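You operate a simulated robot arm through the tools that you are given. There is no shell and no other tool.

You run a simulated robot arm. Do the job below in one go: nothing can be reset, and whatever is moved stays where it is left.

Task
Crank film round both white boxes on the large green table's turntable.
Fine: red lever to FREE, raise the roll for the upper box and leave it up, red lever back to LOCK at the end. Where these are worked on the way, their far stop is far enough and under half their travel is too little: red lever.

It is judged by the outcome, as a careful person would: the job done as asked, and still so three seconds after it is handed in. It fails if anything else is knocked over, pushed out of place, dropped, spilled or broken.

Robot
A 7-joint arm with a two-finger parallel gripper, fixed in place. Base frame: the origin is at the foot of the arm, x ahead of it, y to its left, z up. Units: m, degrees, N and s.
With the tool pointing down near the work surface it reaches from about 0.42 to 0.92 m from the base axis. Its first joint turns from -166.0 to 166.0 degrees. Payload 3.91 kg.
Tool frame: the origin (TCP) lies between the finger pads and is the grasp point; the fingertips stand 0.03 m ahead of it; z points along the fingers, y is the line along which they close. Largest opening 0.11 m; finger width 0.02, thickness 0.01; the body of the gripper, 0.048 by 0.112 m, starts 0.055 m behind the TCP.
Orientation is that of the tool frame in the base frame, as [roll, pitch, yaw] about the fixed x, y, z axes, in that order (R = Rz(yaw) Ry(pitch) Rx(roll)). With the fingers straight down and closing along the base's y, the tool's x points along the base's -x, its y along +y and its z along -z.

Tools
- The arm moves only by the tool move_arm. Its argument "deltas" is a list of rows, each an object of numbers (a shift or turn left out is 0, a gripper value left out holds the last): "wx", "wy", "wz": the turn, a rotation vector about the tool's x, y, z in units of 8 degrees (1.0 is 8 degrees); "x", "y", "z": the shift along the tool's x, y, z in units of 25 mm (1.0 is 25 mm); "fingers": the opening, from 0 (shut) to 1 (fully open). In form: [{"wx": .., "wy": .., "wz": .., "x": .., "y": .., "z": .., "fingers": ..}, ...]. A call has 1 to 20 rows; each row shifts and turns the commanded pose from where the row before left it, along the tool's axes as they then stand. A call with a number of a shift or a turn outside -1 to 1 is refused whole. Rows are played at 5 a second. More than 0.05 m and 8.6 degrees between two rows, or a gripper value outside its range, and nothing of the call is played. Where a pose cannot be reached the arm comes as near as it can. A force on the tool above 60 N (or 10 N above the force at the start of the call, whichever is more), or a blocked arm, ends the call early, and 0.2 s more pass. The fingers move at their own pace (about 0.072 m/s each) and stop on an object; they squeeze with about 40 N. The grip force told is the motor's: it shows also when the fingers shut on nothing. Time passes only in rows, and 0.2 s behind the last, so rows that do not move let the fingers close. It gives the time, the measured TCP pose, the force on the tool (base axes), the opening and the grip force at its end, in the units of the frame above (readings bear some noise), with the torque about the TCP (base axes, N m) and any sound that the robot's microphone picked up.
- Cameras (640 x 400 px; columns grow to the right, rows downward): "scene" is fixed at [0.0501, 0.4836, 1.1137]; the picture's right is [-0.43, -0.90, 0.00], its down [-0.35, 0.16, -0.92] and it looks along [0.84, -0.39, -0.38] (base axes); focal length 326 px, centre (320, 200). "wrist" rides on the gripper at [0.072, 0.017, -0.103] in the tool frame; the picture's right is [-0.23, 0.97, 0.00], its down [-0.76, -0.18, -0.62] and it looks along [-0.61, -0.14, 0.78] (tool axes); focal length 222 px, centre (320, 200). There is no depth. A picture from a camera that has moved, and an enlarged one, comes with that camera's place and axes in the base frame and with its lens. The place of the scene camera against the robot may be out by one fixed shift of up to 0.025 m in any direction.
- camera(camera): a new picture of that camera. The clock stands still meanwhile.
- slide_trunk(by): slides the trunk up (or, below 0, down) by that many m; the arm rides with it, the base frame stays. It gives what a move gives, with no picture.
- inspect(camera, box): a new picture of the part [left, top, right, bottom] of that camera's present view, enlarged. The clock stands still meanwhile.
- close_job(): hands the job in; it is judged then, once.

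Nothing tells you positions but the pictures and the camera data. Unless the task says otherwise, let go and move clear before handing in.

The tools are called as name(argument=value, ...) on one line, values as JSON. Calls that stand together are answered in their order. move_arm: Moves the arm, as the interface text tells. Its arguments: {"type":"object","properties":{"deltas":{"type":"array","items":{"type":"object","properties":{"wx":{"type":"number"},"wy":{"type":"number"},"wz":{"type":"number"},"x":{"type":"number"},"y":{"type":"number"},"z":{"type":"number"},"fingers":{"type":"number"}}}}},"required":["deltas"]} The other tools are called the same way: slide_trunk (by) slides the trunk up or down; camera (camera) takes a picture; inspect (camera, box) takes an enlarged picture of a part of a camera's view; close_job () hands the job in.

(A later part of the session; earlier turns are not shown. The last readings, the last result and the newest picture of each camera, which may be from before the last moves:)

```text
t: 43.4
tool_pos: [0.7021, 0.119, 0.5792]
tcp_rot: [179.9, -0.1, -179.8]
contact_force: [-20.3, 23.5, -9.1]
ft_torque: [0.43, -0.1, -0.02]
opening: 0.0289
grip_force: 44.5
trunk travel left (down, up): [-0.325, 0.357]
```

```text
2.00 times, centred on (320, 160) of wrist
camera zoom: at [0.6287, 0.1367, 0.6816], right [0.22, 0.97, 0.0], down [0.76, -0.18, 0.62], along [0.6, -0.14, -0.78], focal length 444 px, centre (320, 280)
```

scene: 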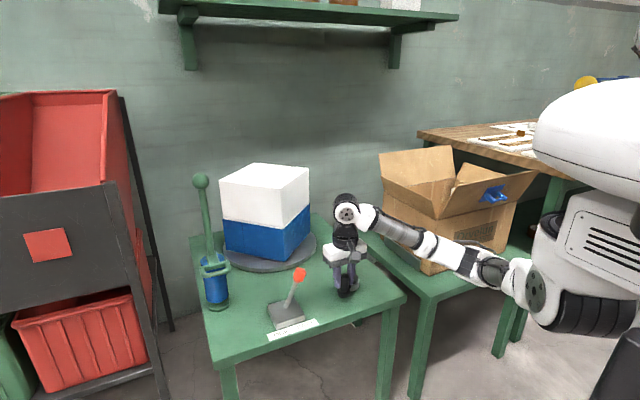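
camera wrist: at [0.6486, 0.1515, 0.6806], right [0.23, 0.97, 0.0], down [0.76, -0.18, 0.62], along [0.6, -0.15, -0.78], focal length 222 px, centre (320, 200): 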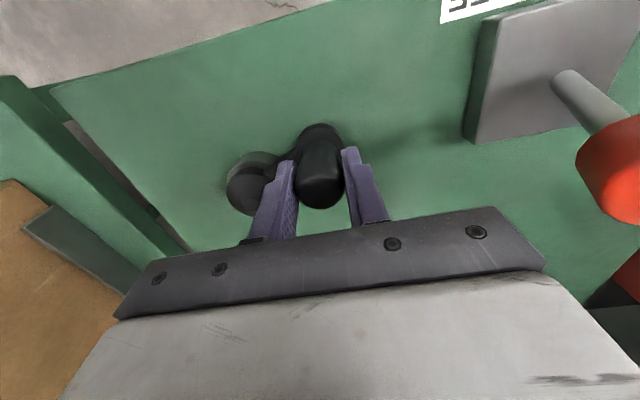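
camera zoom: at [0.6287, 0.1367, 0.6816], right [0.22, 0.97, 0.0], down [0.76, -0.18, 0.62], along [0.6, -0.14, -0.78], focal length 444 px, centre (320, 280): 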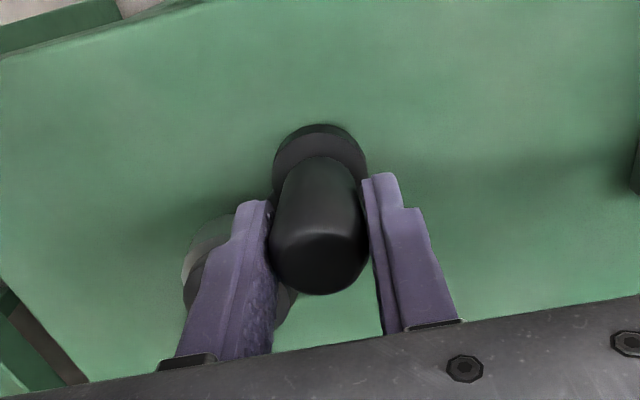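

Two full turns are done and the lower box is wrapped on every face seen. I'll release the crank, rise, and look at the roll's handle.

move_arm(deltas=[{"fingers": 0.55}, {}, {}, {"z": -1}, {"z": -1}, {"z": -1}, {"z": -1}, {"z": -1}, {"z": -1}, {"z": -1, "x": 1}, {"z": -1, "x": 1}, {"z": -1, "x": 1}, {"z": -1, "y": 1}, {"y": 1}, {"y": 1}, {"y": 1}, {"y": 1}, {"y": 1}, {"y": 1}, {"y": 1}])

camera(camera="wrist")

camera(camera="scene")

```text
t: 47.6
tool_pos: [0.6302, 0.3185, 0.8286]
tcp_rot: [-179.8, 0.0, 179.9]
contact_force: [0.5, 0.5, -0.7]
ft_torque: [-0.01, -0.03, 0.02]
opening: 0.0606
grip_force: 0.1
trunk travel left (down, up): [-0.325, 0.357]
```

```text
taken
camera wrist: at [0.5563, 0.336, 0.9312], right [0.23, 0.97, 0.0], down [0.76, -0.18, 0.62], along [0.61, -0.14, -0.78], focal length 222 px, centre (320, 200)
```

wrist: 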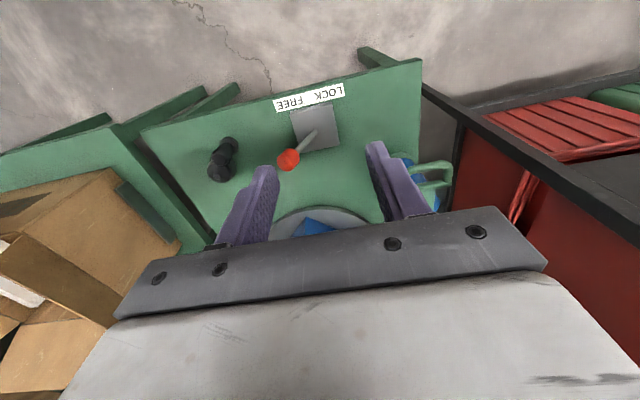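

```text
taken
```

scene: 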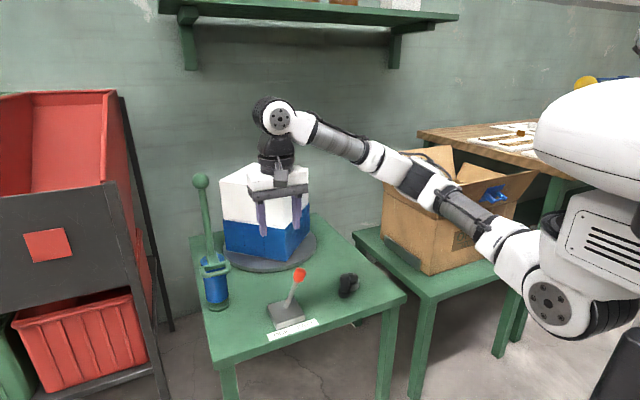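

move_arm(deltas=[{"y": -1, "fingers": 0}, {"y": -1}, {}, {}, {}])

inspect(camera="wrist", box=[340, 120, 500, 220])

inspect(camera="scene", box=[170, 165, 266, 325])

```text
t: 48.8
tool_pos: [0.6275, 0.2692, 0.8279]
tcp_rot: [-179.8, -0.1, -180.0]
contact_force: [0.3, -0.5, -0.3]
ft_torque: [0.01, -0.02, 0.01]
opening: 0.0
grip_force: 38.1
trunk travel left (down, up): [-0.325, 0.357]
```

```text
4.00 times, centred on (420, 170) of wrist
camera zoom: at [0.5549, 0.2862, 0.9319], right [0.23, 0.97, 0.0], down [0.76, -0.18, 0.62], along [0.61, -0.14, -0.78], focal length 888 px, centre (-80, 320)
```

zoom: 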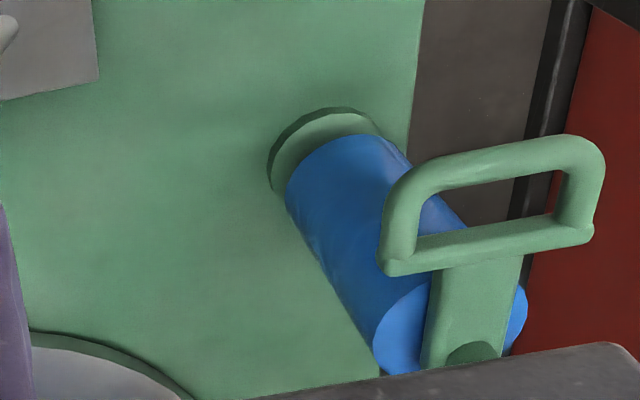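

```text
2.50 times, centred on (218, 245) of scene
camera zoom: at [0.0501, 0.4836, 1.1137], right [-0.43, -0.9, 0.0], down [-0.35, 0.16, -0.92], along [0.84, -0.39, -0.38], focal length 815 px, centre (575, 88)
```

zoom: 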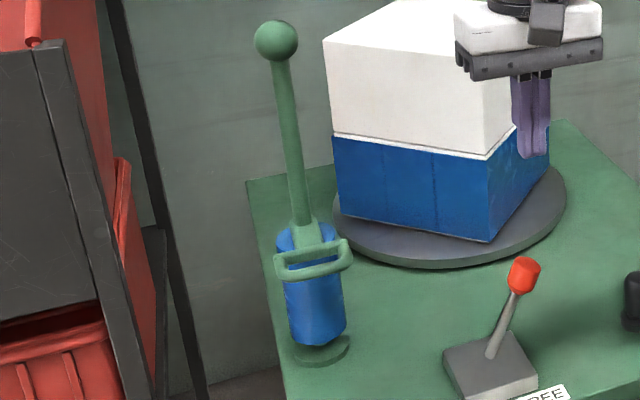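

The roll's loop handle is horizontal. Its front bar is centred at about (0.746, 0.446, 0.661) along y, with a back bar at x≈0.777 and the post at x≈0.83. I'll turn the gripper 90° and tilt it 24° so the fingers straddle the front bar clear of the post.

move_arm(deltas=[{"wz": -1}, {"wz": -1}, {"wz": -1}, {"wz": -1}, {"wz": -1}, {"wz": -1}, {"wz": -1}, {"wz": -1}, {"wz": -1}, {"wz": -1}, {"wz": -1}, {"wz": -0.25}, {"wx": 1}, {"wx": 1}, {"wx": 1}, {}])

camera(camera="wrist")

camera(camera="scene")

```text
t: 52.2
tool_pos: [0.6287, 0.2696, 0.8288]
tcp_rot: [-156.0, -0.1, -90.0]
contact_force: [-0.1, 0.3, 0.5]
ft_torque: [0.01, 0.0, -0.02]
opening: 0.0002
grip_force: 38.4
trunk travel left (down, up): [-0.325, 0.357]
```

```text
taken
camera wrist: at [0.5705, 0.1974, 0.9148], right [-0.89, 0.23, -0.4], down [-0.09, 0.76, 0.64], along [0.45, 0.6, -0.66], focal length 222 px, centre (320, 200)
```

wrist: 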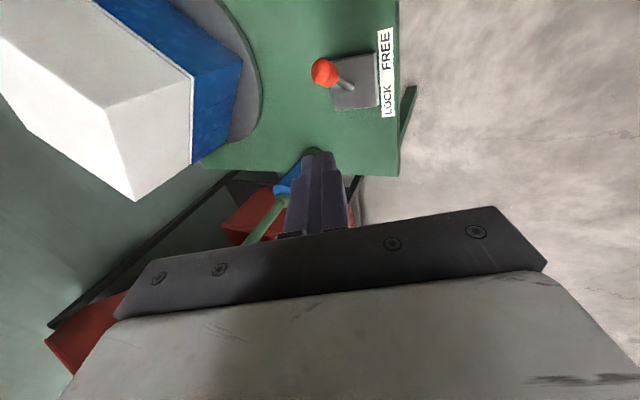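

```text
taken
```

scene: 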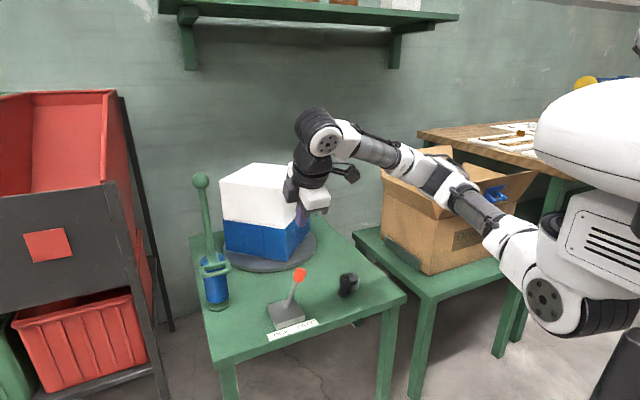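

move_arm(deltas=[{"x": -1, "fingers": 0.25}, {"x": -1}, {"x": -1}, {"x": -1}, {"x": -1}, {"x": -1}, {"x": -1}, {"y": -0.75}, {"y": -0.74}, {"z": 0.9}, {"z": 0.9}, {}, {}])

camera(camera="wrist")

inspect(camera="scene", box=[160, 130, 340, 320])

```text
t: 55.0
tool_pos: [0.6812, 0.4466, 0.8015]
tcp_rot: [-156.1, -0.2, -90.0]
contact_force: [-0.4, 0.7, 0.8]
ft_torque: [0.01, 0.01, 0.01]
opening: 0.0274
grip_force: 0.0
trunk travel left (down, up): [-0.325, 0.357]
```

```text
taken
camera wrist: at [0.6214, 0.3737, 0.8877], right [-0.89, 0.23, -0.4], down [-0.09, 0.76, 0.64], along [0.45, 0.6, -0.66], focal length 222 px, centre (320, 200)
```

wrist: 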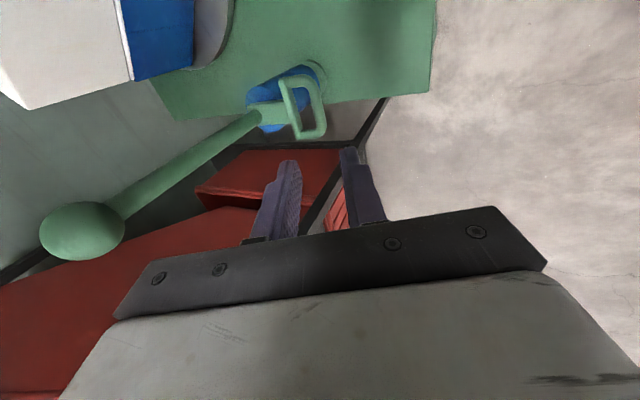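

```text
2.11 times, centred on (250, 225) of scene
camera zoom: at [0.0501, 0.4836, 1.1137], right [-0.43, -0.9, 0.0], down [-0.35, 0.16, -0.92], along [0.84, -0.39, -0.38], focal length 686 px, centre (467, 147)
```

zoom: 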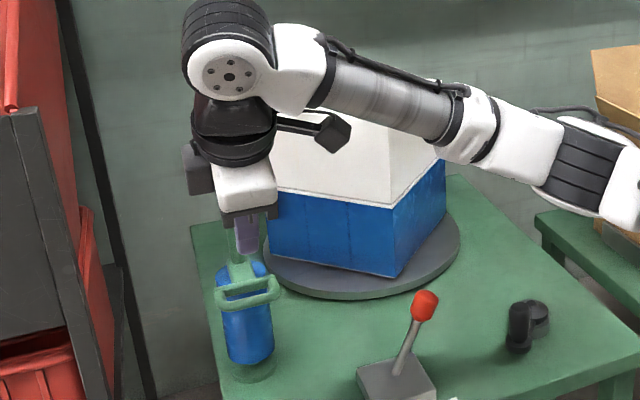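

inspect(camera="wrist", box=[230, 40, 390, 220])

```text
2.22 times, centred on (310, 130) of wrist
camera zoom: at [0.6214, 0.3737, 0.8877], right [-0.89, 0.23, -0.4], down [-0.09, 0.76, 0.64], along [0.45, 0.6, -0.66], focal length 494 px, centre (342, 356)
```

zoom: 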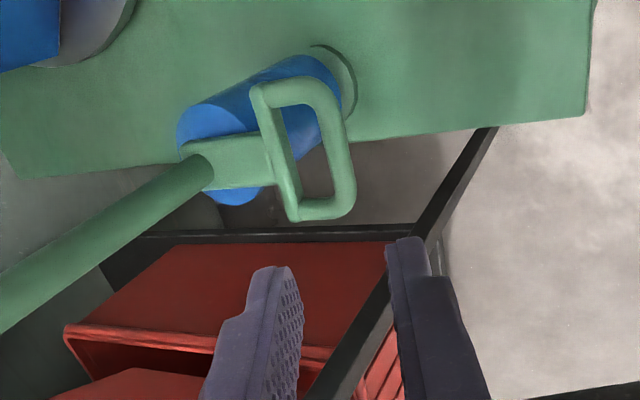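

move_arm(deltas=[{"z": 1}, {"z": 1}, {"z": 1}, {"z": 0.8}, {}, {}])

inspect(camera="wrist", box=[200, 80, 440, 240])

inspect(camera="scene", box=[170, 200, 298, 320])

```text
t: 56.4
tool_pos: [0.7183, 0.4462, 0.7154]
tcp_rot: [-156.1, -0.2, -90.1]
contact_force: [-0.3, 0.0, -0.1]
ft_torque: [0.01, -0.01, -0.02]
opening: 0.0278
grip_force: 0.0
trunk travel left (down, up): [-0.325, 0.357]
```

```text
2.50 times, centred on (320, 160) of wrist
camera zoom: at [0.6613, 0.3731, 0.8016], right [-0.89, 0.23, -0.4], down [-0.09, 0.76, 0.64], along [0.45, 0.61, -0.66], focal length 555 px, centre (320, 300)
```

zoom: 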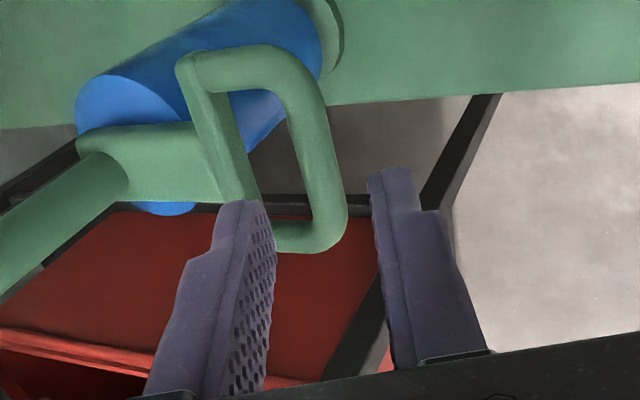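

```text
3.33 times, centred on (234, 260) of scene
camera zoom: at [0.0501, 0.4836, 1.1137], right [-0.43, -0.9, 0.0], down [-0.35, 0.16, -0.92], along [0.84, -0.39, -0.38], focal length 1087 px, centre (607, 0)
```

zoom: 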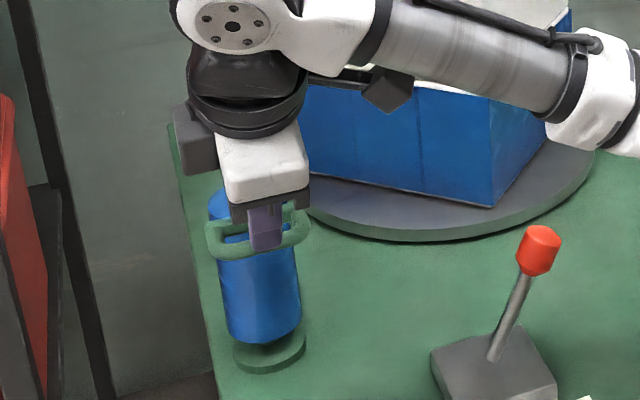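

move_arm(deltas=[{"fingers": 0.22}, {"z": 0.5}, {"z": 0.5}, {"z": 0.5}, {"z": 0.5}, {"z": 0.2}, {}])

inspect(camera="wrist", box=[200, 80, 440, 240])

inspect(camera="scene", box=[170, 200, 298, 320])

```text
t: 58.0
tool_pos: [0.7408, 0.4443, 0.6649]
tcp_rot: [-156.1, -0.2, -89.9]
contact_force: [-0.4, 0.9, -0.2]
ft_torque: [0.02, 0.02, 0.0]
opening: 0.0242
grip_force: 0.1
trunk travel left (down, up): [-0.325, 0.357]
```

```text
2.50 times, centred on (320, 160) of wrist
camera zoom: at [0.683, 0.3727, 0.7518], right [-0.89, 0.23, -0.4], down [-0.09, 0.76, 0.64], along [0.45, 0.6, -0.66], focal length 555 px, centre (320, 300)
```

zoom: 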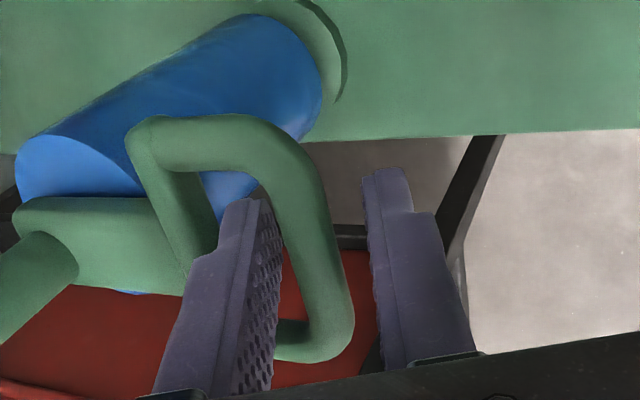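

```text
3.33 times, centred on (234, 260) of scene
camera zoom: at [0.0501, 0.4836, 1.1137], right [-0.43, -0.9, 0.0], down [-0.35, 0.16, -0.92], along [0.84, -0.39, -0.38], focal length 1087 px, centre (607, 0)
```

zoom: 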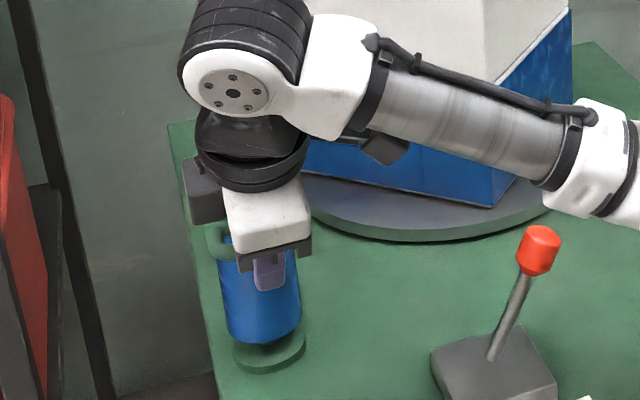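

The bar lies between the fingers with no contact. I'll close on it.

move_arm(deltas=[{"fingers": 0}, {}, {}, {}])

inspect(camera="wrist", box=[200, 80, 440, 240])

```text
t: 59.0
tool_pos: [0.7423, 0.4456, 0.6649]
tcp_rot: [-155.9, 0.0, -90.1]
contact_force: [34.2, 13.7, 8.2]
ft_torque: [-0.29, -0.26, 0.91]
opening: 0.0117
grip_force: 45.5
trunk travel left (down, up): [-0.325, 0.357]
```

```text
2.50 times, centred on (320, 160) of wrist
camera zoom: at [0.6843, 0.3724, 0.7523], right [-0.89, 0.23, -0.4], down [-0.09, 0.76, 0.64], along [0.45, 0.61, -0.66], focal length 555 px, centre (320, 300)
```

zoom: 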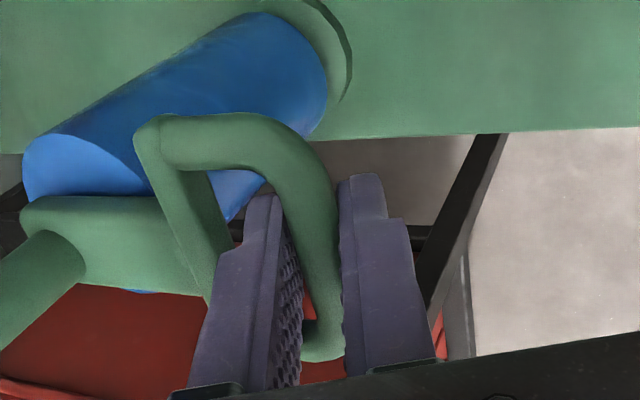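

Gripped, with the bar 12 mm thick. I'll ease the sideways load and start lifting straight up.

move_arm(deltas=[{"y": -0.1, "z": 0.05}, {"z": -0.457, "y": -0.2025}, {"z": -0.457, "y": -0.2025}, {}])

inspect(camera="scene", box=[160, 130, 340, 320])

```text
t: 60.0
tool_pos: [0.7431, 0.4452, 0.6863]
tcp_rot: [-156.4, -0.4, -89.9]
contact_force: [-9.9, -5.7, -7.5]
ft_torque: [-1.12, 0.08, 0.52]
opening: 0.0116
grip_force: 45.1
trunk travel left (down, up): [-0.325, 0.357]
```

```text
2.11 times, centred on (250, 225) of scene
camera zoom: at [0.0501, 0.4836, 1.1137], right [-0.43, -0.9, 0.0], down [-0.35, 0.16, -0.92], along [0.84, -0.39, -0.38], focal length 686 px, centre (467, 147)
```

zoom: 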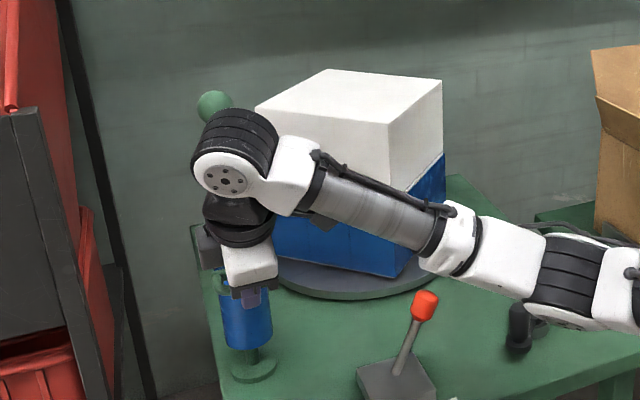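

It lifts smoothly. I'll continue up.

move_arm(deltas=[{"z": -0.457, "y": -0.2025}, {"z": -0.457, "y": -0.2025}, {"z": -0.457, "y": -0.2025}, {"z": -0.457, "y": -0.2025}, {"z": -0.457, "y": -0.2025}, {"z": -0.457, "y": -0.2025}, {}])

inspect(camera="scene", box=[160, 130, 340, 320])

```text
t: 61.6
tool_pos: [0.7428, 0.4447, 0.765]
tcp_rot: [-156.0, 0.0, -89.7]
contact_force: [-28.2, -2.6, -5.8]
ft_torque: [-0.71, 0.21, 0.63]
opening: 0.0118
grip_force: 45.6
trunk travel left (down, up): [-0.325, 0.357]
```

```text
2.11 times, centred on (250, 225) of scene
camera zoom: at [0.0501, 0.4836, 1.1137], right [-0.43, -0.9, 0.0], down [-0.35, 0.16, -0.92], along [0.84, -0.39, -0.38], focal length 686 px, centre (467, 147)
```

zoom: 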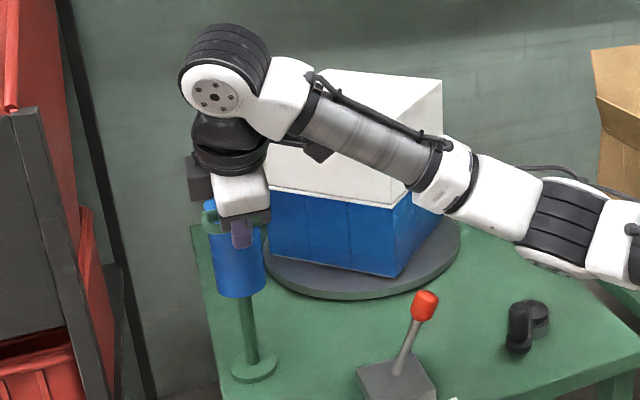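

move_arm(deltas=[{"z": -0.487, "y": -0.1325}, {"z": -0.457, "y": -0.2025}, {"z": -0.457, "y": -0.2025}, {}])

inspect(camera="scene", box=[160, 130, 340, 320])

```text
t: 62.6
tool_pos: [0.7433, 0.4437, 0.7959]
tcp_rot: [-156.5, -0.6, -89.9]
contact_force: [-20.0, -2.8, -35.4]
ft_torque: [0.09, 0.2, 0.89]
opening: 0.0118
grip_force: 45.2
trunk travel left (down, up): [-0.325, 0.357]
```

```text
2.11 times, centred on (250, 225) of scene
camera zoom: at [0.0501, 0.4836, 1.1137], right [-0.43, -0.9, 0.0], down [-0.35, 0.16, -0.92], along [0.84, -0.39, -0.38], focal length 686 px, centre (467, 147)
```

zoom: 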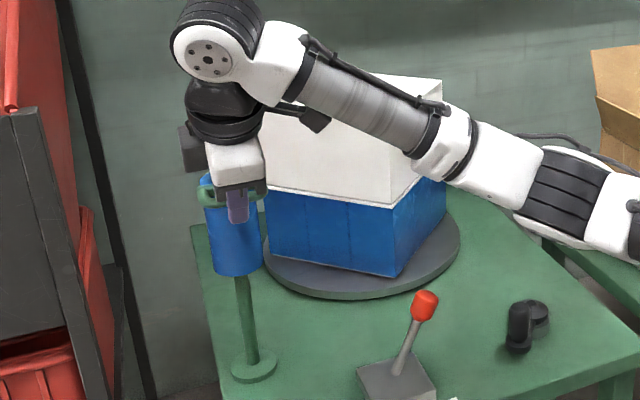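

move_arm(deltas=[{"z": -0.12, "y": -0.03}, {}])

```text
t: 63.2
tool_pos: [0.7426, 0.4431, 0.7953]
tcp_rot: [-156.8, -0.8, -90.0]
contact_force: [-25.1, -9.3, -49.4]
ft_torque: [-0.28, 0.2, 0.71]
opening: 0.0116
grip_force: 45.3
trunk travel left (down, up): [-0.325, 0.357]
```

The upper stop is reached. I'll relax the load, open, and see that the roll stays up.

move_arm(deltas=[{"z": 0.27, "y": 0.18}, {}, {"fingers": 0.22}, {}, {}, {}])

inspect(camera="wrist", box=[200, 80, 440, 240])

inspect(camera="scene", box=[160, 130, 340, 320])

```text
t: 64.6
tool_pos: [0.741, 0.4433, 0.7975]
tcp_rot: [-156.1, -0.1, -90.0]
contact_force: [0.2, -0.1, -0.1]
ft_torque: [0.01, 0.01, -0.02]
opening: 0.024
grip_force: 0.1
trunk travel left (down, up): [-0.325, 0.357]
```

```text
2.50 times, centred on (320, 160) of wrist
camera zoom: at [0.683, 0.3711, 0.8839], right [-0.89, 0.23, -0.4], down [-0.09, 0.76, 0.64], along [0.45, 0.6, -0.66], focal length 555 px, centre (320, 300)
```

zoom: 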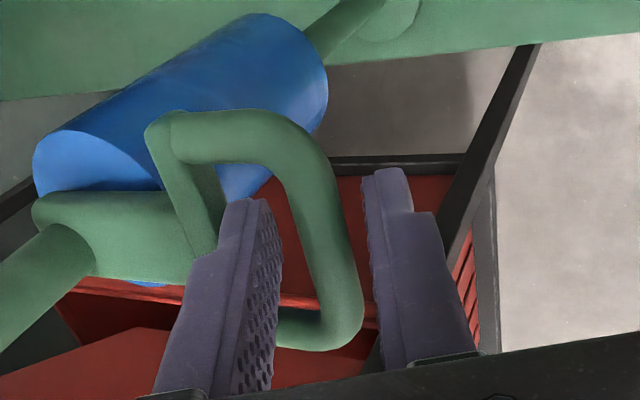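

```text
2.11 times, centred on (250, 225) of scene
camera zoom: at [0.0501, 0.4836, 1.1137], right [-0.43, -0.9, 0.0], down [-0.35, 0.16, -0.92], along [0.84, -0.39, -0.38], focal length 686 px, centre (467, 147)
```

zoom: 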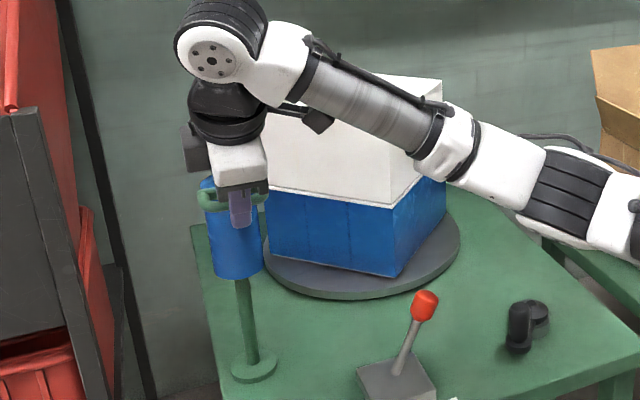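

The roll stays up. I'll retract, move right, and restore the tool-down orientation above the crank area.

move_arm(deltas=[{"z": -0.5}, {"z": -0.5}, {"z": -1}, {"z": -1}, {"z": -1}, {"x": 1}, {"x": 1}, {"x": 1}, {"x": 1}, {"x": 1}, {"x": 1}, {"wx": -1}, {"wx": -1}, {"wx": -1}, {}])

move_arm(deltas=[{"wz": 1}, {"wz": 1}, {"wz": 1}, {"wz": 1}, {"wz": 1}, {"wz": 1}, {"wz": 1}, {"wz": 1}, {"wz": 1}, {"wz": 1}, {"wz": 1}, {"wz": 0.25}, {"fingers": 0.6}, {}])

camera(camera="scene")

camera(camera="wrist")

```text
t: 67.8
tool_pos: [0.7012, 0.2938, 0.8892]
tcp_rot: [179.8, -0.2, -90.0]
contact_force: [-0.6, 0.2, 0.0]
ft_torque: [0.03, -0.04, -0.03]
opening: 0.0245
grip_force: 0.0
trunk travel left (down, up): [-0.325, 0.357]
```

```text
t: 70.8
tool_pos: [0.7006, 0.295, 0.8885]
tcp_rot: [-179.8, 0.0, 180.0]
contact_force: [-0.5, 0.3, 0.1]
ft_torque: [0.02, 0.02, 0.02]
opening: 0.066
grip_force: 0.0
trunk travel left (down, up): [-0.325, 0.357]
```

```text
taken
```

scene: 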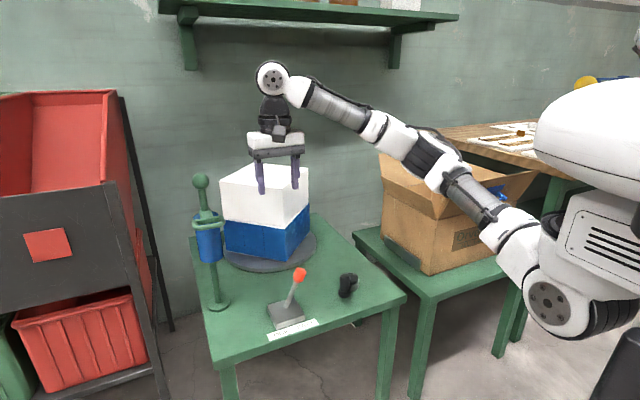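

```text
taken
camera wrist: at [0.6278, 0.312, 0.9917], right [0.23, 0.97, 0.0], down [0.76, -0.18, 0.62], along [0.61, -0.14, -0.78], focal length 222 px, centre (320, 200)
```

wrist: 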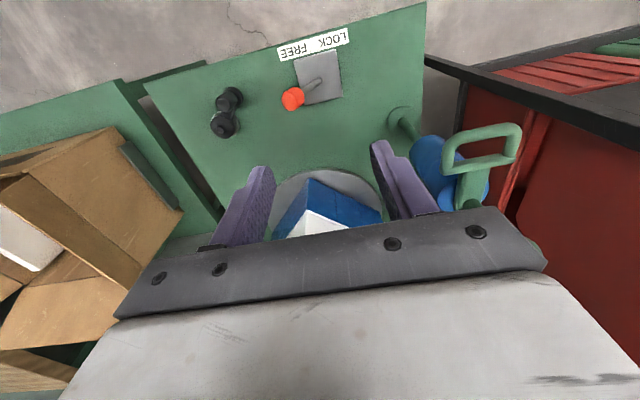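

The roll is up and holding. Back to the crank handle at about (0.702, 0.119).

move_arm(deltas=[{"y": -1}, {"y": -1}, {"y": -1}, {"y": -1}, {"y": -1}, {"y": -1}, {"y": -1}, {"z": 1}, {"z": 1}, {"z": 1}, {"z": 1}, {"z": 1}, {"z": 1}, {"z": 0.6}, {}, {}])

inspect(camera="wrist", box=[220, 60, 420, 185])

```text
t: 74.2
tool_pos: [0.6997, 0.1189, 0.7248]
tcp_rot: [-179.8, 0.0, -179.9]
contact_force: [0.3, 0.5, -0.3]
ft_torque: [0.01, -0.01, -0.01]
opening: 0.066
grip_force: 0.0
trunk travel left (down, up): [-0.325, 0.357]
```

```text
3.20 times, centred on (320, 122) of wrist
camera zoom: at [0.6263, 0.1359, 0.8269], right [0.23, 0.97, 0.0], down [0.76, -0.18, 0.62], along [0.61, -0.14, -0.78], focal length 711 px, centre (320, 448)
```

zoom: 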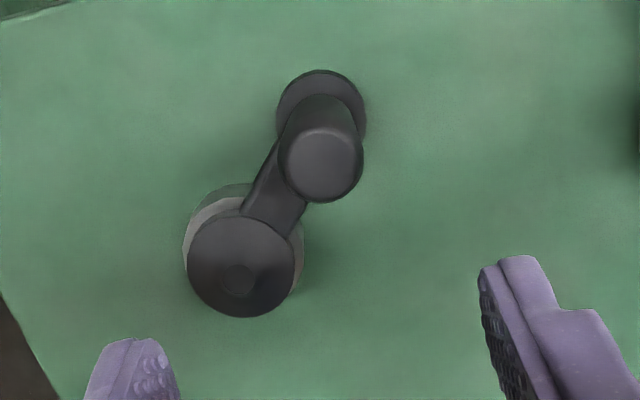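

move_arm(deltas=[{"z": 1}, {"z": 1}, {"z": 1}, {"z": 1}, {"z": 1}, {"z": 0.84, "x": -0.03, "y": 0.02}, {}, {"fingers": 0}, {}, {}, {}])

```text
t: 76.6
tool_pos: [0.7021, 0.119, 0.5785]
tcp_rot: [-179.8, -0.1, 180.0]
contact_force: [2.1, -3.4, -2.8]
ft_torque: [-0.03, 0.02, 0.02]
opening: 0.029
grip_force: 44.7
trunk travel left (down, up): [-0.325, 0.357]
```

move_arm(deltas=[{"x": -0.38, "y": 0.304}, {"x": -0.424, "y": 0.236}, {"x": -0.464, "y": 0.16}, {"x": -0.48, "y": 0.076}, {}])

inspect(camera="scene", box=[160, 130, 400, 320])

```text
t: 77.8
tool_pos: [0.7442, 0.1405, 0.5763]
tcp_rot: [-179.9, -0.1, -179.9]
contact_force: [-0.7, 4.7, -0.6]
ft_torque: [0.02, 0.57, 0.0]
opening: 0.0293
grip_force: 45.5
trunk travel left (down, up): [-0.325, 0.357]
```

```text
2.11 times, centred on (280, 225) of scene
camera zoom: at [0.0501, 0.4836, 1.1137], right [-0.43, -0.9, 0.0], down [-0.35, 0.16, -0.92], along [0.84, -0.39, -0.38], focal length 686 px, centre (404, 147)
```

zoom: 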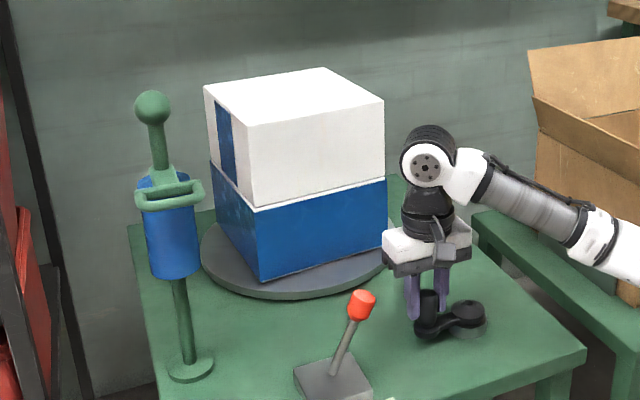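

Film is now going on the upper box and forces are tiny. I'll continue.

move_arm(deltas=[{"x": -0.488, "y": -0.003}, {"x": -0.48, "y": -0.087}, {"x": -0.456, "y": -0.176}, {"x": -0.416, "y": -0.252}, {}])

move_arm(deltas=[{"x": -0.372, "y": -0.32}, {"x": -0.304, "y": -0.38}, {"x": -0.236, "y": -0.424}, {"x": -0.16, "y": -0.464}, {}])

```text
t: 79.0
tool_pos: [0.7921, 0.1275, 0.5787]
tcp_rot: [179.9, 0.2, -180.0]
contact_force: [20.8, 28.0, -2.3]
ft_torque: [-0.09, 0.16, -0.06]
opening: 0.0289
grip_force: 44.9
trunk travel left (down, up): [-0.325, 0.357]
```

```text
t: 80.2
tool_pos: [0.8181, 0.0849, 0.5767]
tcp_rot: [-180.0, 0.0, 179.9]
contact_force: [28.0, 5.4, 2.4]
ft_torque: [-0.19, -0.14, 0.01]
opening: 0.0291
grip_force: 45.0
trunk travel left (down, up): [-0.325, 0.357]
```

move_arm(deltas=[{"x": -0.136, "y": -0.48}, {"x": -0.012, "y": -0.488}, {"x": 0.092, "y": -0.48}, {"x": 0.176, "y": -0.456}, {}])

move_arm(deltas=[{"x": 0.252, "y": -0.416}, {"x": 0.32, "y": -0.372}, {"x": 0.38, "y": -0.304}, {"x": 0.424, "y": -0.236}, {}])

```text
t: 81.0
tool_pos: [0.8197, 0.0707, 0.5776]
tcp_rot: [179.2, 0.3, -178.6]
contact_force: [2.1, 7.0, 0.1]
ft_torque: [0.57, 0.06, -0.01]
opening: 0.0292
grip_force: 44.9
trunk travel left (down, up): [-0.325, 0.357]
stopped in row 3: the force on the tool passed its limit at 72 N (the readings are from after the stop); the commanded pose is now the measured one
```

```text
t: 81.4
tool_pos: [0.8172, 0.069, 0.5773]
tcp_rot: [178.6, 1.1, -178.0]
contact_force: [5.9, 3.8, -7.0]
ft_torque: [0.34, -0.31, -0.01]
opening: 0.0293
grip_force: 45.0
trunk travel left (down, up): [-0.325, 0.357]
stopped in row 1: the force on the tool passed its limit at 71 N (the readings are from after the stop); the commanded pose is now the measured one
```

Motion was blocked near the far side of the crank circle. I'll look before doing anything else.

camera(camera="scene")

inspect(camera="scene", box=[160, 130, 400, 320])

camera(camera="wrist")

```text
taken
```

scene: 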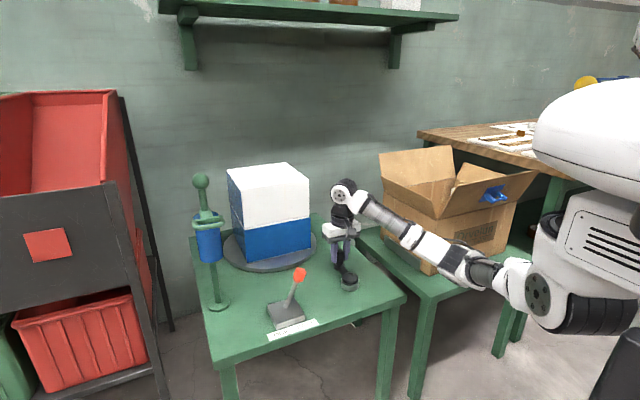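

```text
2.11 times, centred on (280, 225) of scene
camera zoom: at [0.0501, 0.4836, 1.1137], right [-0.43, -0.9, 0.0], down [-0.35, 0.16, -0.92], along [0.84, -0.39, -0.38], focal length 686 px, centre (404, 147)
```

zoom: 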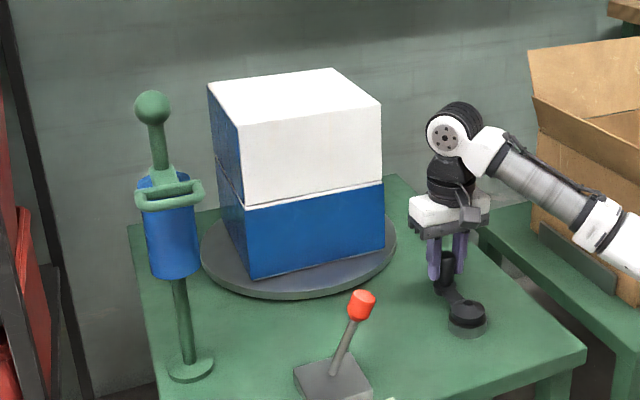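

```text
taken
camera wrist: at [0.7418, 0.0816, 0.679], right [0.19, 0.98, 0.03], down [0.76, -0.17, 0.63], along [0.63, -0.1, -0.77], focal length 222 px, centre (320, 200)
```

wrist: 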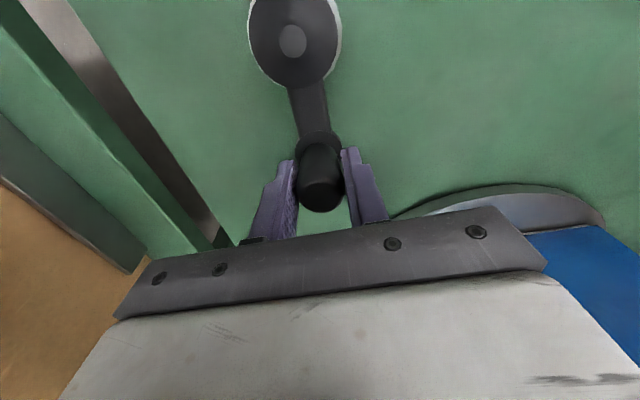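

Nothing visibly collides. My second arc was also out of phase, so it pushed radially. I'll straighten the tool and probe gently.

move_arm(deltas=[{"wx": 0.17, "wy": 0.13, "wz": 0.25}, {}, {}])

move_arm(deltas=[{"y": -0.15}, {}])

```text
t: 82.2
tool_pos: [0.8176, 0.07, 0.5779]
tcp_rot: [179.9, 0.0, -180.0]
contact_force: [5.1, 10.7, -10.2]
ft_torque: [0.09, -0.51, 0.04]
opening: 0.0291
grip_force: 45.1
trunk travel left (down, up): [-0.325, 0.357]
```

```text
t: 82.8
tool_pos: [0.8169, 0.0696, 0.5778]
tcp_rot: [179.6, 0.2, -179.6]
contact_force: [12.0, 41.6, -9.0]
ft_torque: [0.08, 0.63, 0.12]
opening: 0.0292
grip_force: 44.8
trunk travel left (down, up): [-0.325, 0.357]
```

The crank is firmly blocked in this direction after about 2.4 turns in total, which looks like an end of travel for the crank. I'll relieve the load and test the other direction gently, watching the film.

move_arm(deltas=[{"y": 0.2}, {"x": 0.042, "y": 0.486}, {"x": 0.126, "y": 0.471}, {"x": 0.206, "y": 0.442}, {}])

inspect(camera="scene", box=[160, 130, 400, 320])

```text
t: 84.0
tool_pos: [0.8069, 0.1048, 0.5782]
tcp_rot: [-180.0, 0.0, 180.0]
contact_force: [2.5, 2.1, -13.5]
ft_torque: [-0.2, -0.6, -0.03]
opening: 0.0292
grip_force: 44.9
trunk travel left (down, up): [-0.325, 0.357]
```

```text
2.11 times, centred on (280, 225) of scene
camera zoom: at [0.0501, 0.4836, 1.1137], right [-0.43, -0.9, 0.0], down [-0.35, 0.16, -0.92], along [0.84, -0.39, -0.38], focal length 686 px, centre (404, 147)
```

zoom: 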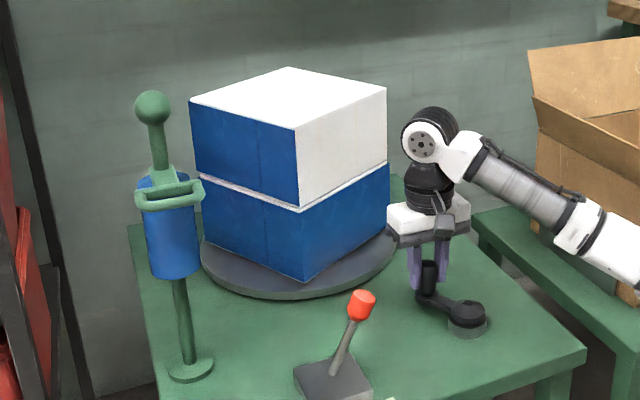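

Backward is free and the film remains. I'll carry on in this direction, checking.

move_arm(deltas=[{"x": 0.28, "y": 0.4}, {"x": 0.345, "y": 0.345}, {"x": 0.4, "y": 0.28}, {"x": 0.442, "y": 0.206}, {}])

inspect(camera="scene", box=[160, 130, 400, 320])

```text
t: 85.2
tool_pos: [0.7718, 0.1367, 0.577]
tcp_rot: [-180.0, 0.0, 179.9]
contact_force: [-3.3, -3.1, -12.0]
ft_torque: [-0.11, 0.14, -0.04]
opening: 0.0291
grip_force: 45.1
trunk travel left (down, up): [-0.325, 0.357]
```

```text
2.11 times, centred on (280, 225) of scene
camera zoom: at [0.0501, 0.4836, 1.1137], right [-0.43, -0.9, 0.0], down [-0.35, 0.16, -0.92], along [0.84, -0.39, -0.38], focal length 686 px, centre (404, 147)
```

zoom: 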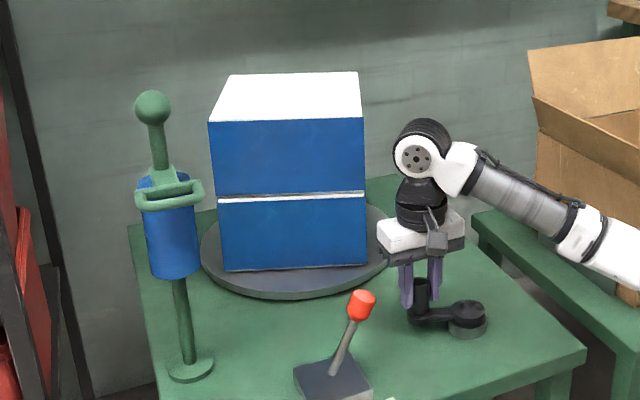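

move_arm(deltas=[{"x": 0.471, "y": 0.126}, {"x": 0.486, "y": 0.042}, {"x": 0.486, "y": -0.042}, {"x": 0.471, "y": -0.126}, {}])

move_arm(deltas=[{"x": 0.442, "y": -0.206}, {"x": 0.4, "y": -0.28}, {"x": 0.345, "y": -0.345}, {"x": 0.28, "y": -0.4}, {}])

inspect(camera="scene", box=[160, 130, 400, 320])

```text
t: 86.4
tool_pos: [0.7234, 0.1361, 0.5786]
tcp_rot: [-179.9, 0.1, 179.8]
contact_force: [2.6, -6.9, -7.7]
ft_torque: [0.08, -0.46, -0.02]
opening: 0.0292
grip_force: 44.9
trunk travel left (down, up): [-0.325, 0.357]
```

```text
t: 87.6
tool_pos: [0.6879, 0.1057, 0.5786]
tcp_rot: [180.0, 0.0, 179.9]
contact_force: [12.0, -7.1, -21.9]
ft_torque: [-0.02, -0.28, 0.01]
opening: 0.0293
grip_force: 45.3
trunk travel left (down, up): [-0.325, 0.357]
```

```text
2.11 times, centred on (280, 225) of scene
camera zoom: at [0.0501, 0.4836, 1.1137], right [-0.43, -0.9, 0.0], down [-0.35, 0.16, -0.92], along [0.84, -0.39, -0.38], focal length 686 px, centre (404, 147)
```

zoom: 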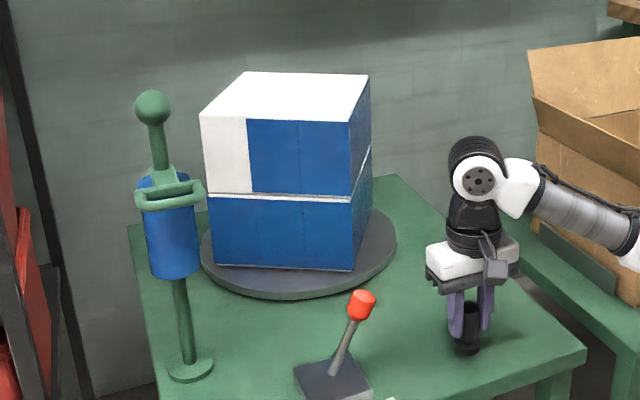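

move_arm(deltas=[{"x": 0.19, "y": -0.46, "z": 0.04}, {"x": 0.116, "y": -0.471}, {"x": 0.032, "y": -0.486}, {"x": -0.042, "y": -0.486}, {}])

inspect(camera="scene", box=[160, 130, 400, 320])

```text
t: 88.8
tool_pos: [0.6788, 0.0581, 0.5781]
tcp_rot: [180.0, 0.0, -179.9]
contact_force: [-8.1, -3.4, -9.0]
ft_torque: [0.09, -0.14, -0.01]
opening: 0.0294
grip_force: 45.1
trunk travel left (down, up): [-0.325, 0.357]
```

```text
2.11 times, centred on (280, 225) of scene
camera zoom: at [0.0501, 0.4836, 1.1137], right [-0.43, -0.9, 0.0], down [-0.35, 0.16, -0.92], along [0.84, -0.39, -0.38], focal length 686 px, centre (404, 147)
```

zoom: 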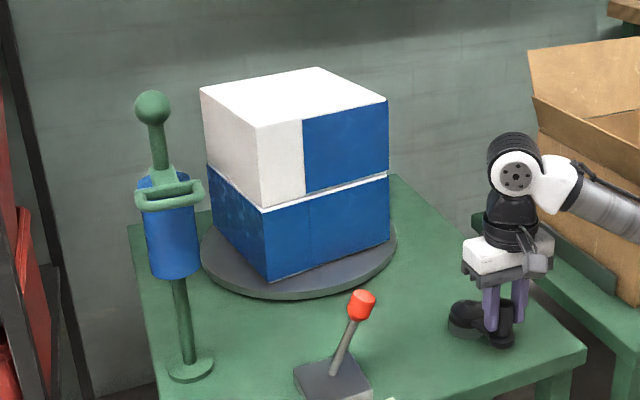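

Backward turning does not lay film, but it also does not remove it. So I'll wind the crank back far enough to have more than a full forward turn available before the stop.

move_arm(deltas=[{"x": -0.116, "y": -0.471}, {"x": -0.196, "y": -0.442}, {"x": -0.28, "y": -0.4}, {"x": -0.345, "y": -0.345}, {}])

move_arm(deltas=[{"x": -0.4, "y": -0.28}, {"x": -0.442, "y": -0.206}, {"x": -0.471, "y": -0.126}, {"x": -0.486, "y": -0.042}, {}])

```text
t: 90.0
tool_pos: [0.7035, 0.0153, 0.5784]
tcp_rot: [-179.9, 0.1, 179.8]
contact_force: [-7.7, -11.0, -9.0]
ft_torque: [-0.09, -0.15, -0.03]
opening: 0.0291
grip_force: 45.4
trunk travel left (down, up): [-0.325, 0.357]
```

```text
t: 91.2
tool_pos: [0.7484, 0.0001, 0.5777]
tcp_rot: [179.9, 0.3, -179.9]
contact_force: [0.8, -1.9, -2.2]
ft_torque: [0.01, -0.42, -0.01]
opening: 0.0294
grip_force: 45.4
trunk travel left (down, up): [-0.325, 0.357]
```

move_arm(deltas=[{"x": -0.486, "y": 0.042}, {"x": -0.471, "y": 0.126}, {"x": -0.442, "y": 0.206}, {"x": -0.4, "y": 0.28}, {}])

move_arm(deltas=[{"x": -0.345, "y": 0.345}, {"x": -0.28, "y": 0.4}, {"x": -0.206, "y": 0.442}, {"x": -0.126, "y": 0.471}, {}])

inspect(camera="scene", box=[160, 130, 400, 320])

```text
t: 92.4
tool_pos: [0.793, 0.0165, 0.5775]
tcp_rot: [179.9, 0.1, -179.8]
contact_force: [-6.2, 9.2, 5.7]
ft_torque: [-0.04, 0.08, 0.03]
opening: 0.0293
grip_force: 45.0
trunk travel left (down, up): [-0.325, 0.357]
```

```text
t: 93.6
tool_pos: [0.8169, 0.0589, 0.5782]
tcp_rot: [179.9, 0.0, -180.0]
contact_force: [-17.6, 3.1, -0.1]
ft_torque: [-0.16, 0.44, 0.04]
opening: 0.0292
grip_force: 44.9
trunk travel left (down, up): [-0.325, 0.357]
```

```text
2.11 times, centred on (280, 225) of scene
camera zoom: at [0.0501, 0.4836, 1.1137], right [-0.43, -0.9, 0.0], down [-0.35, 0.16, -0.92], along [0.84, -0.39, -0.38], focal length 686 px, centre (404, 147)
```

zoom: 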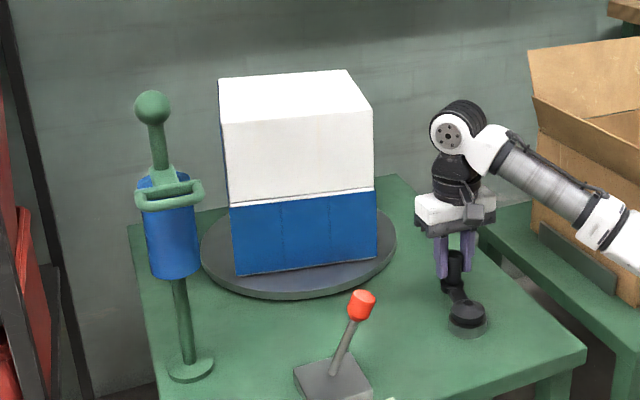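

move_arm(deltas=[{"x": 0.008, "y": 0.486}, {"x": 0.042, "y": 0.486}, {"x": 0.126, "y": 0.471}, {"x": 0.206, "y": 0.442}, {}])

move_arm(deltas=[{"x": 0.28, "y": 0.4}, {"x": 0.345, "y": 0.345}, {"x": 0.4, "y": 0.28}, {"x": 0.442, "y": 0.206}, {}])

inspect(camera="scene", box=[160, 130, 400, 320])

```text
t: 94.8
tool_pos: [0.8076, 0.1055, 0.5777]
tcp_rot: [179.9, 0.3, -180.0]
contact_force: [-1.0, 0.3, 6.2]
ft_torque: [-0.11, 0.12, 0.02]
opening: 0.0292
grip_force: 44.9
trunk travel left (down, up): [-0.325, 0.357]
```

```text
t: 96.0
tool_pos: [0.7711, 0.1366, 0.5777]
tcp_rot: [179.9, 0.1, -179.9]
contact_force: [2.2, 7.8, 2.3]
ft_torque: [0.12, -0.74, 0.0]
opening: 0.0289
grip_force: 45.3
trunk travel left (down, up): [-0.325, 0.357]
```

```text
2.11 times, centred on (280, 225) of scene
camera zoom: at [0.0501, 0.4836, 1.1137], right [-0.43, -0.9, 0.0], down [-0.35, 0.16, -0.92], along [0.84, -0.39, -0.38], focal length 686 px, centre (404, 147)
```

zoom: 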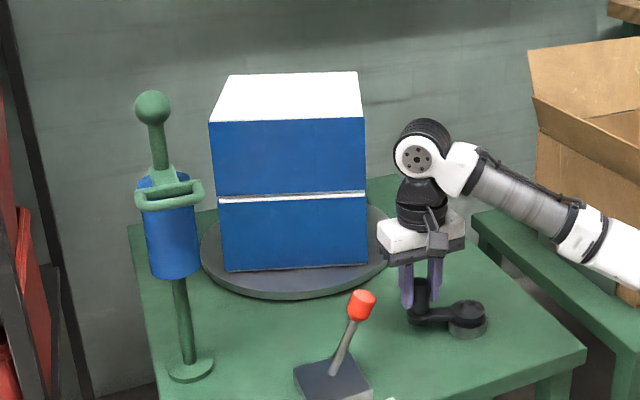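

Now forward again for more than a full turn, ending just before the stop.

move_arm(deltas=[{"x": -0.442, "y": -0.19}, {"x": -0.4, "y": -0.27}, {"x": -0.345, "y": -0.345}, {"x": -0.28, "y": -0.4}, {}])

move_arm(deltas=[{"x": -0.206, "y": -0.442}, {"x": -0.126, "y": -0.471}, {"x": -0.042, "y": -0.486}, {"x": 0.042, "y": -0.486}, {}])

inspect(camera="scene", box=[160, 130, 400, 320])

```text
t: 97.2
tool_pos: [0.8091, 0.105, 0.5792]
tcp_rot: [-180.0, 0.2, 179.8]
contact_force: [8.0, 2.4, 8.2]
ft_torque: [-0.08, -0.31, 0.01]
opening: 0.0294
grip_force: 45.1
trunk travel left (down, up): [-0.325, 0.357]
```

```text
t: 98.4
tool_pos: [0.8162, 0.0557, 0.5787]
tcp_rot: [179.9, 0.1, 179.7]
contact_force: [21.2, -5.6, 8.4]
ft_torque: [-0.39, 0.69, -0.01]
opening: 0.0295
grip_force: 44.4
trunk travel left (down, up): [-0.325, 0.357]
```

```text
2.11 times, centred on (280, 225) of scene
camera zoom: at [0.0501, 0.4836, 1.1137], right [-0.43, -0.9, 0.0], down [-0.35, 0.16, -0.92], along [0.84, -0.39, -0.38], focal length 686 px, centre (404, 147)
```

zoom: 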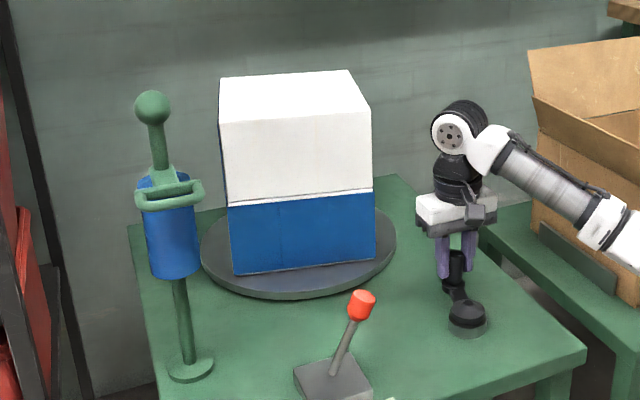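

move_arm(deltas=[{"x": 0.076, "y": -0.471}, {"x": 0.206, "y": -0.442}, {"x": 0.28, "y": -0.4}, {"x": 0.345, "y": -0.345}, {}])

move_arm(deltas=[{"x": 0.4, "y": -0.28}, {"x": 0.442, "y": -0.206}, {"x": 0.471, "y": -0.126}, {"x": 0.486, "y": -0.042}, {}])

inspect(camera="scene", box=[160, 130, 400, 320])

```text
t: 99.6
tool_pos: [0.7928, 0.0164, 0.5775]
tcp_rot: [180.0, 0.0, -180.0]
contact_force: [1.6, -4.3, 1.7]
ft_torque: [-0.06, 0.02, -0.02]
opening: 0.0293
grip_force: 45.2
trunk travel left (down, up): [-0.325, 0.357]
```

```text
t: 100.8
tool_pos: [0.7473, 0.0003, 0.5777]
tcp_rot: [-180.0, 0.1, -180.0]
contact_force: [-1.7, -12.2, 5.5]
ft_torque: [-0.04, -0.59, -0.08]
opening: 0.0294
grip_force: 44.8
trunk travel left (down, up): [-0.325, 0.357]
```

```text
2.11 times, centred on (280, 225) of scene
camera zoom: at [0.0501, 0.4836, 1.1137], right [-0.43, -0.9, 0.0], down [-0.35, 0.16, -0.92], along [0.84, -0.39, -0.38], focal length 686 px, centre (404, 147)
```

zoom: 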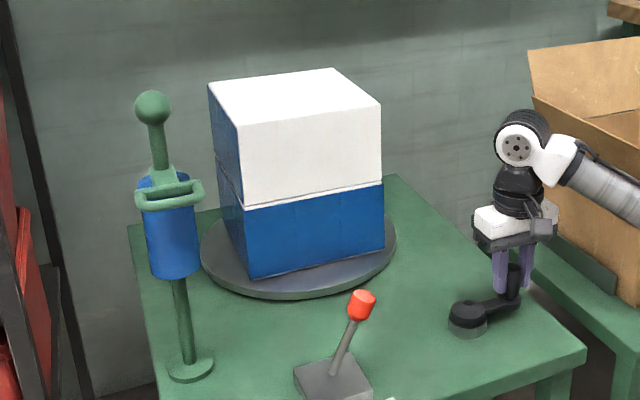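

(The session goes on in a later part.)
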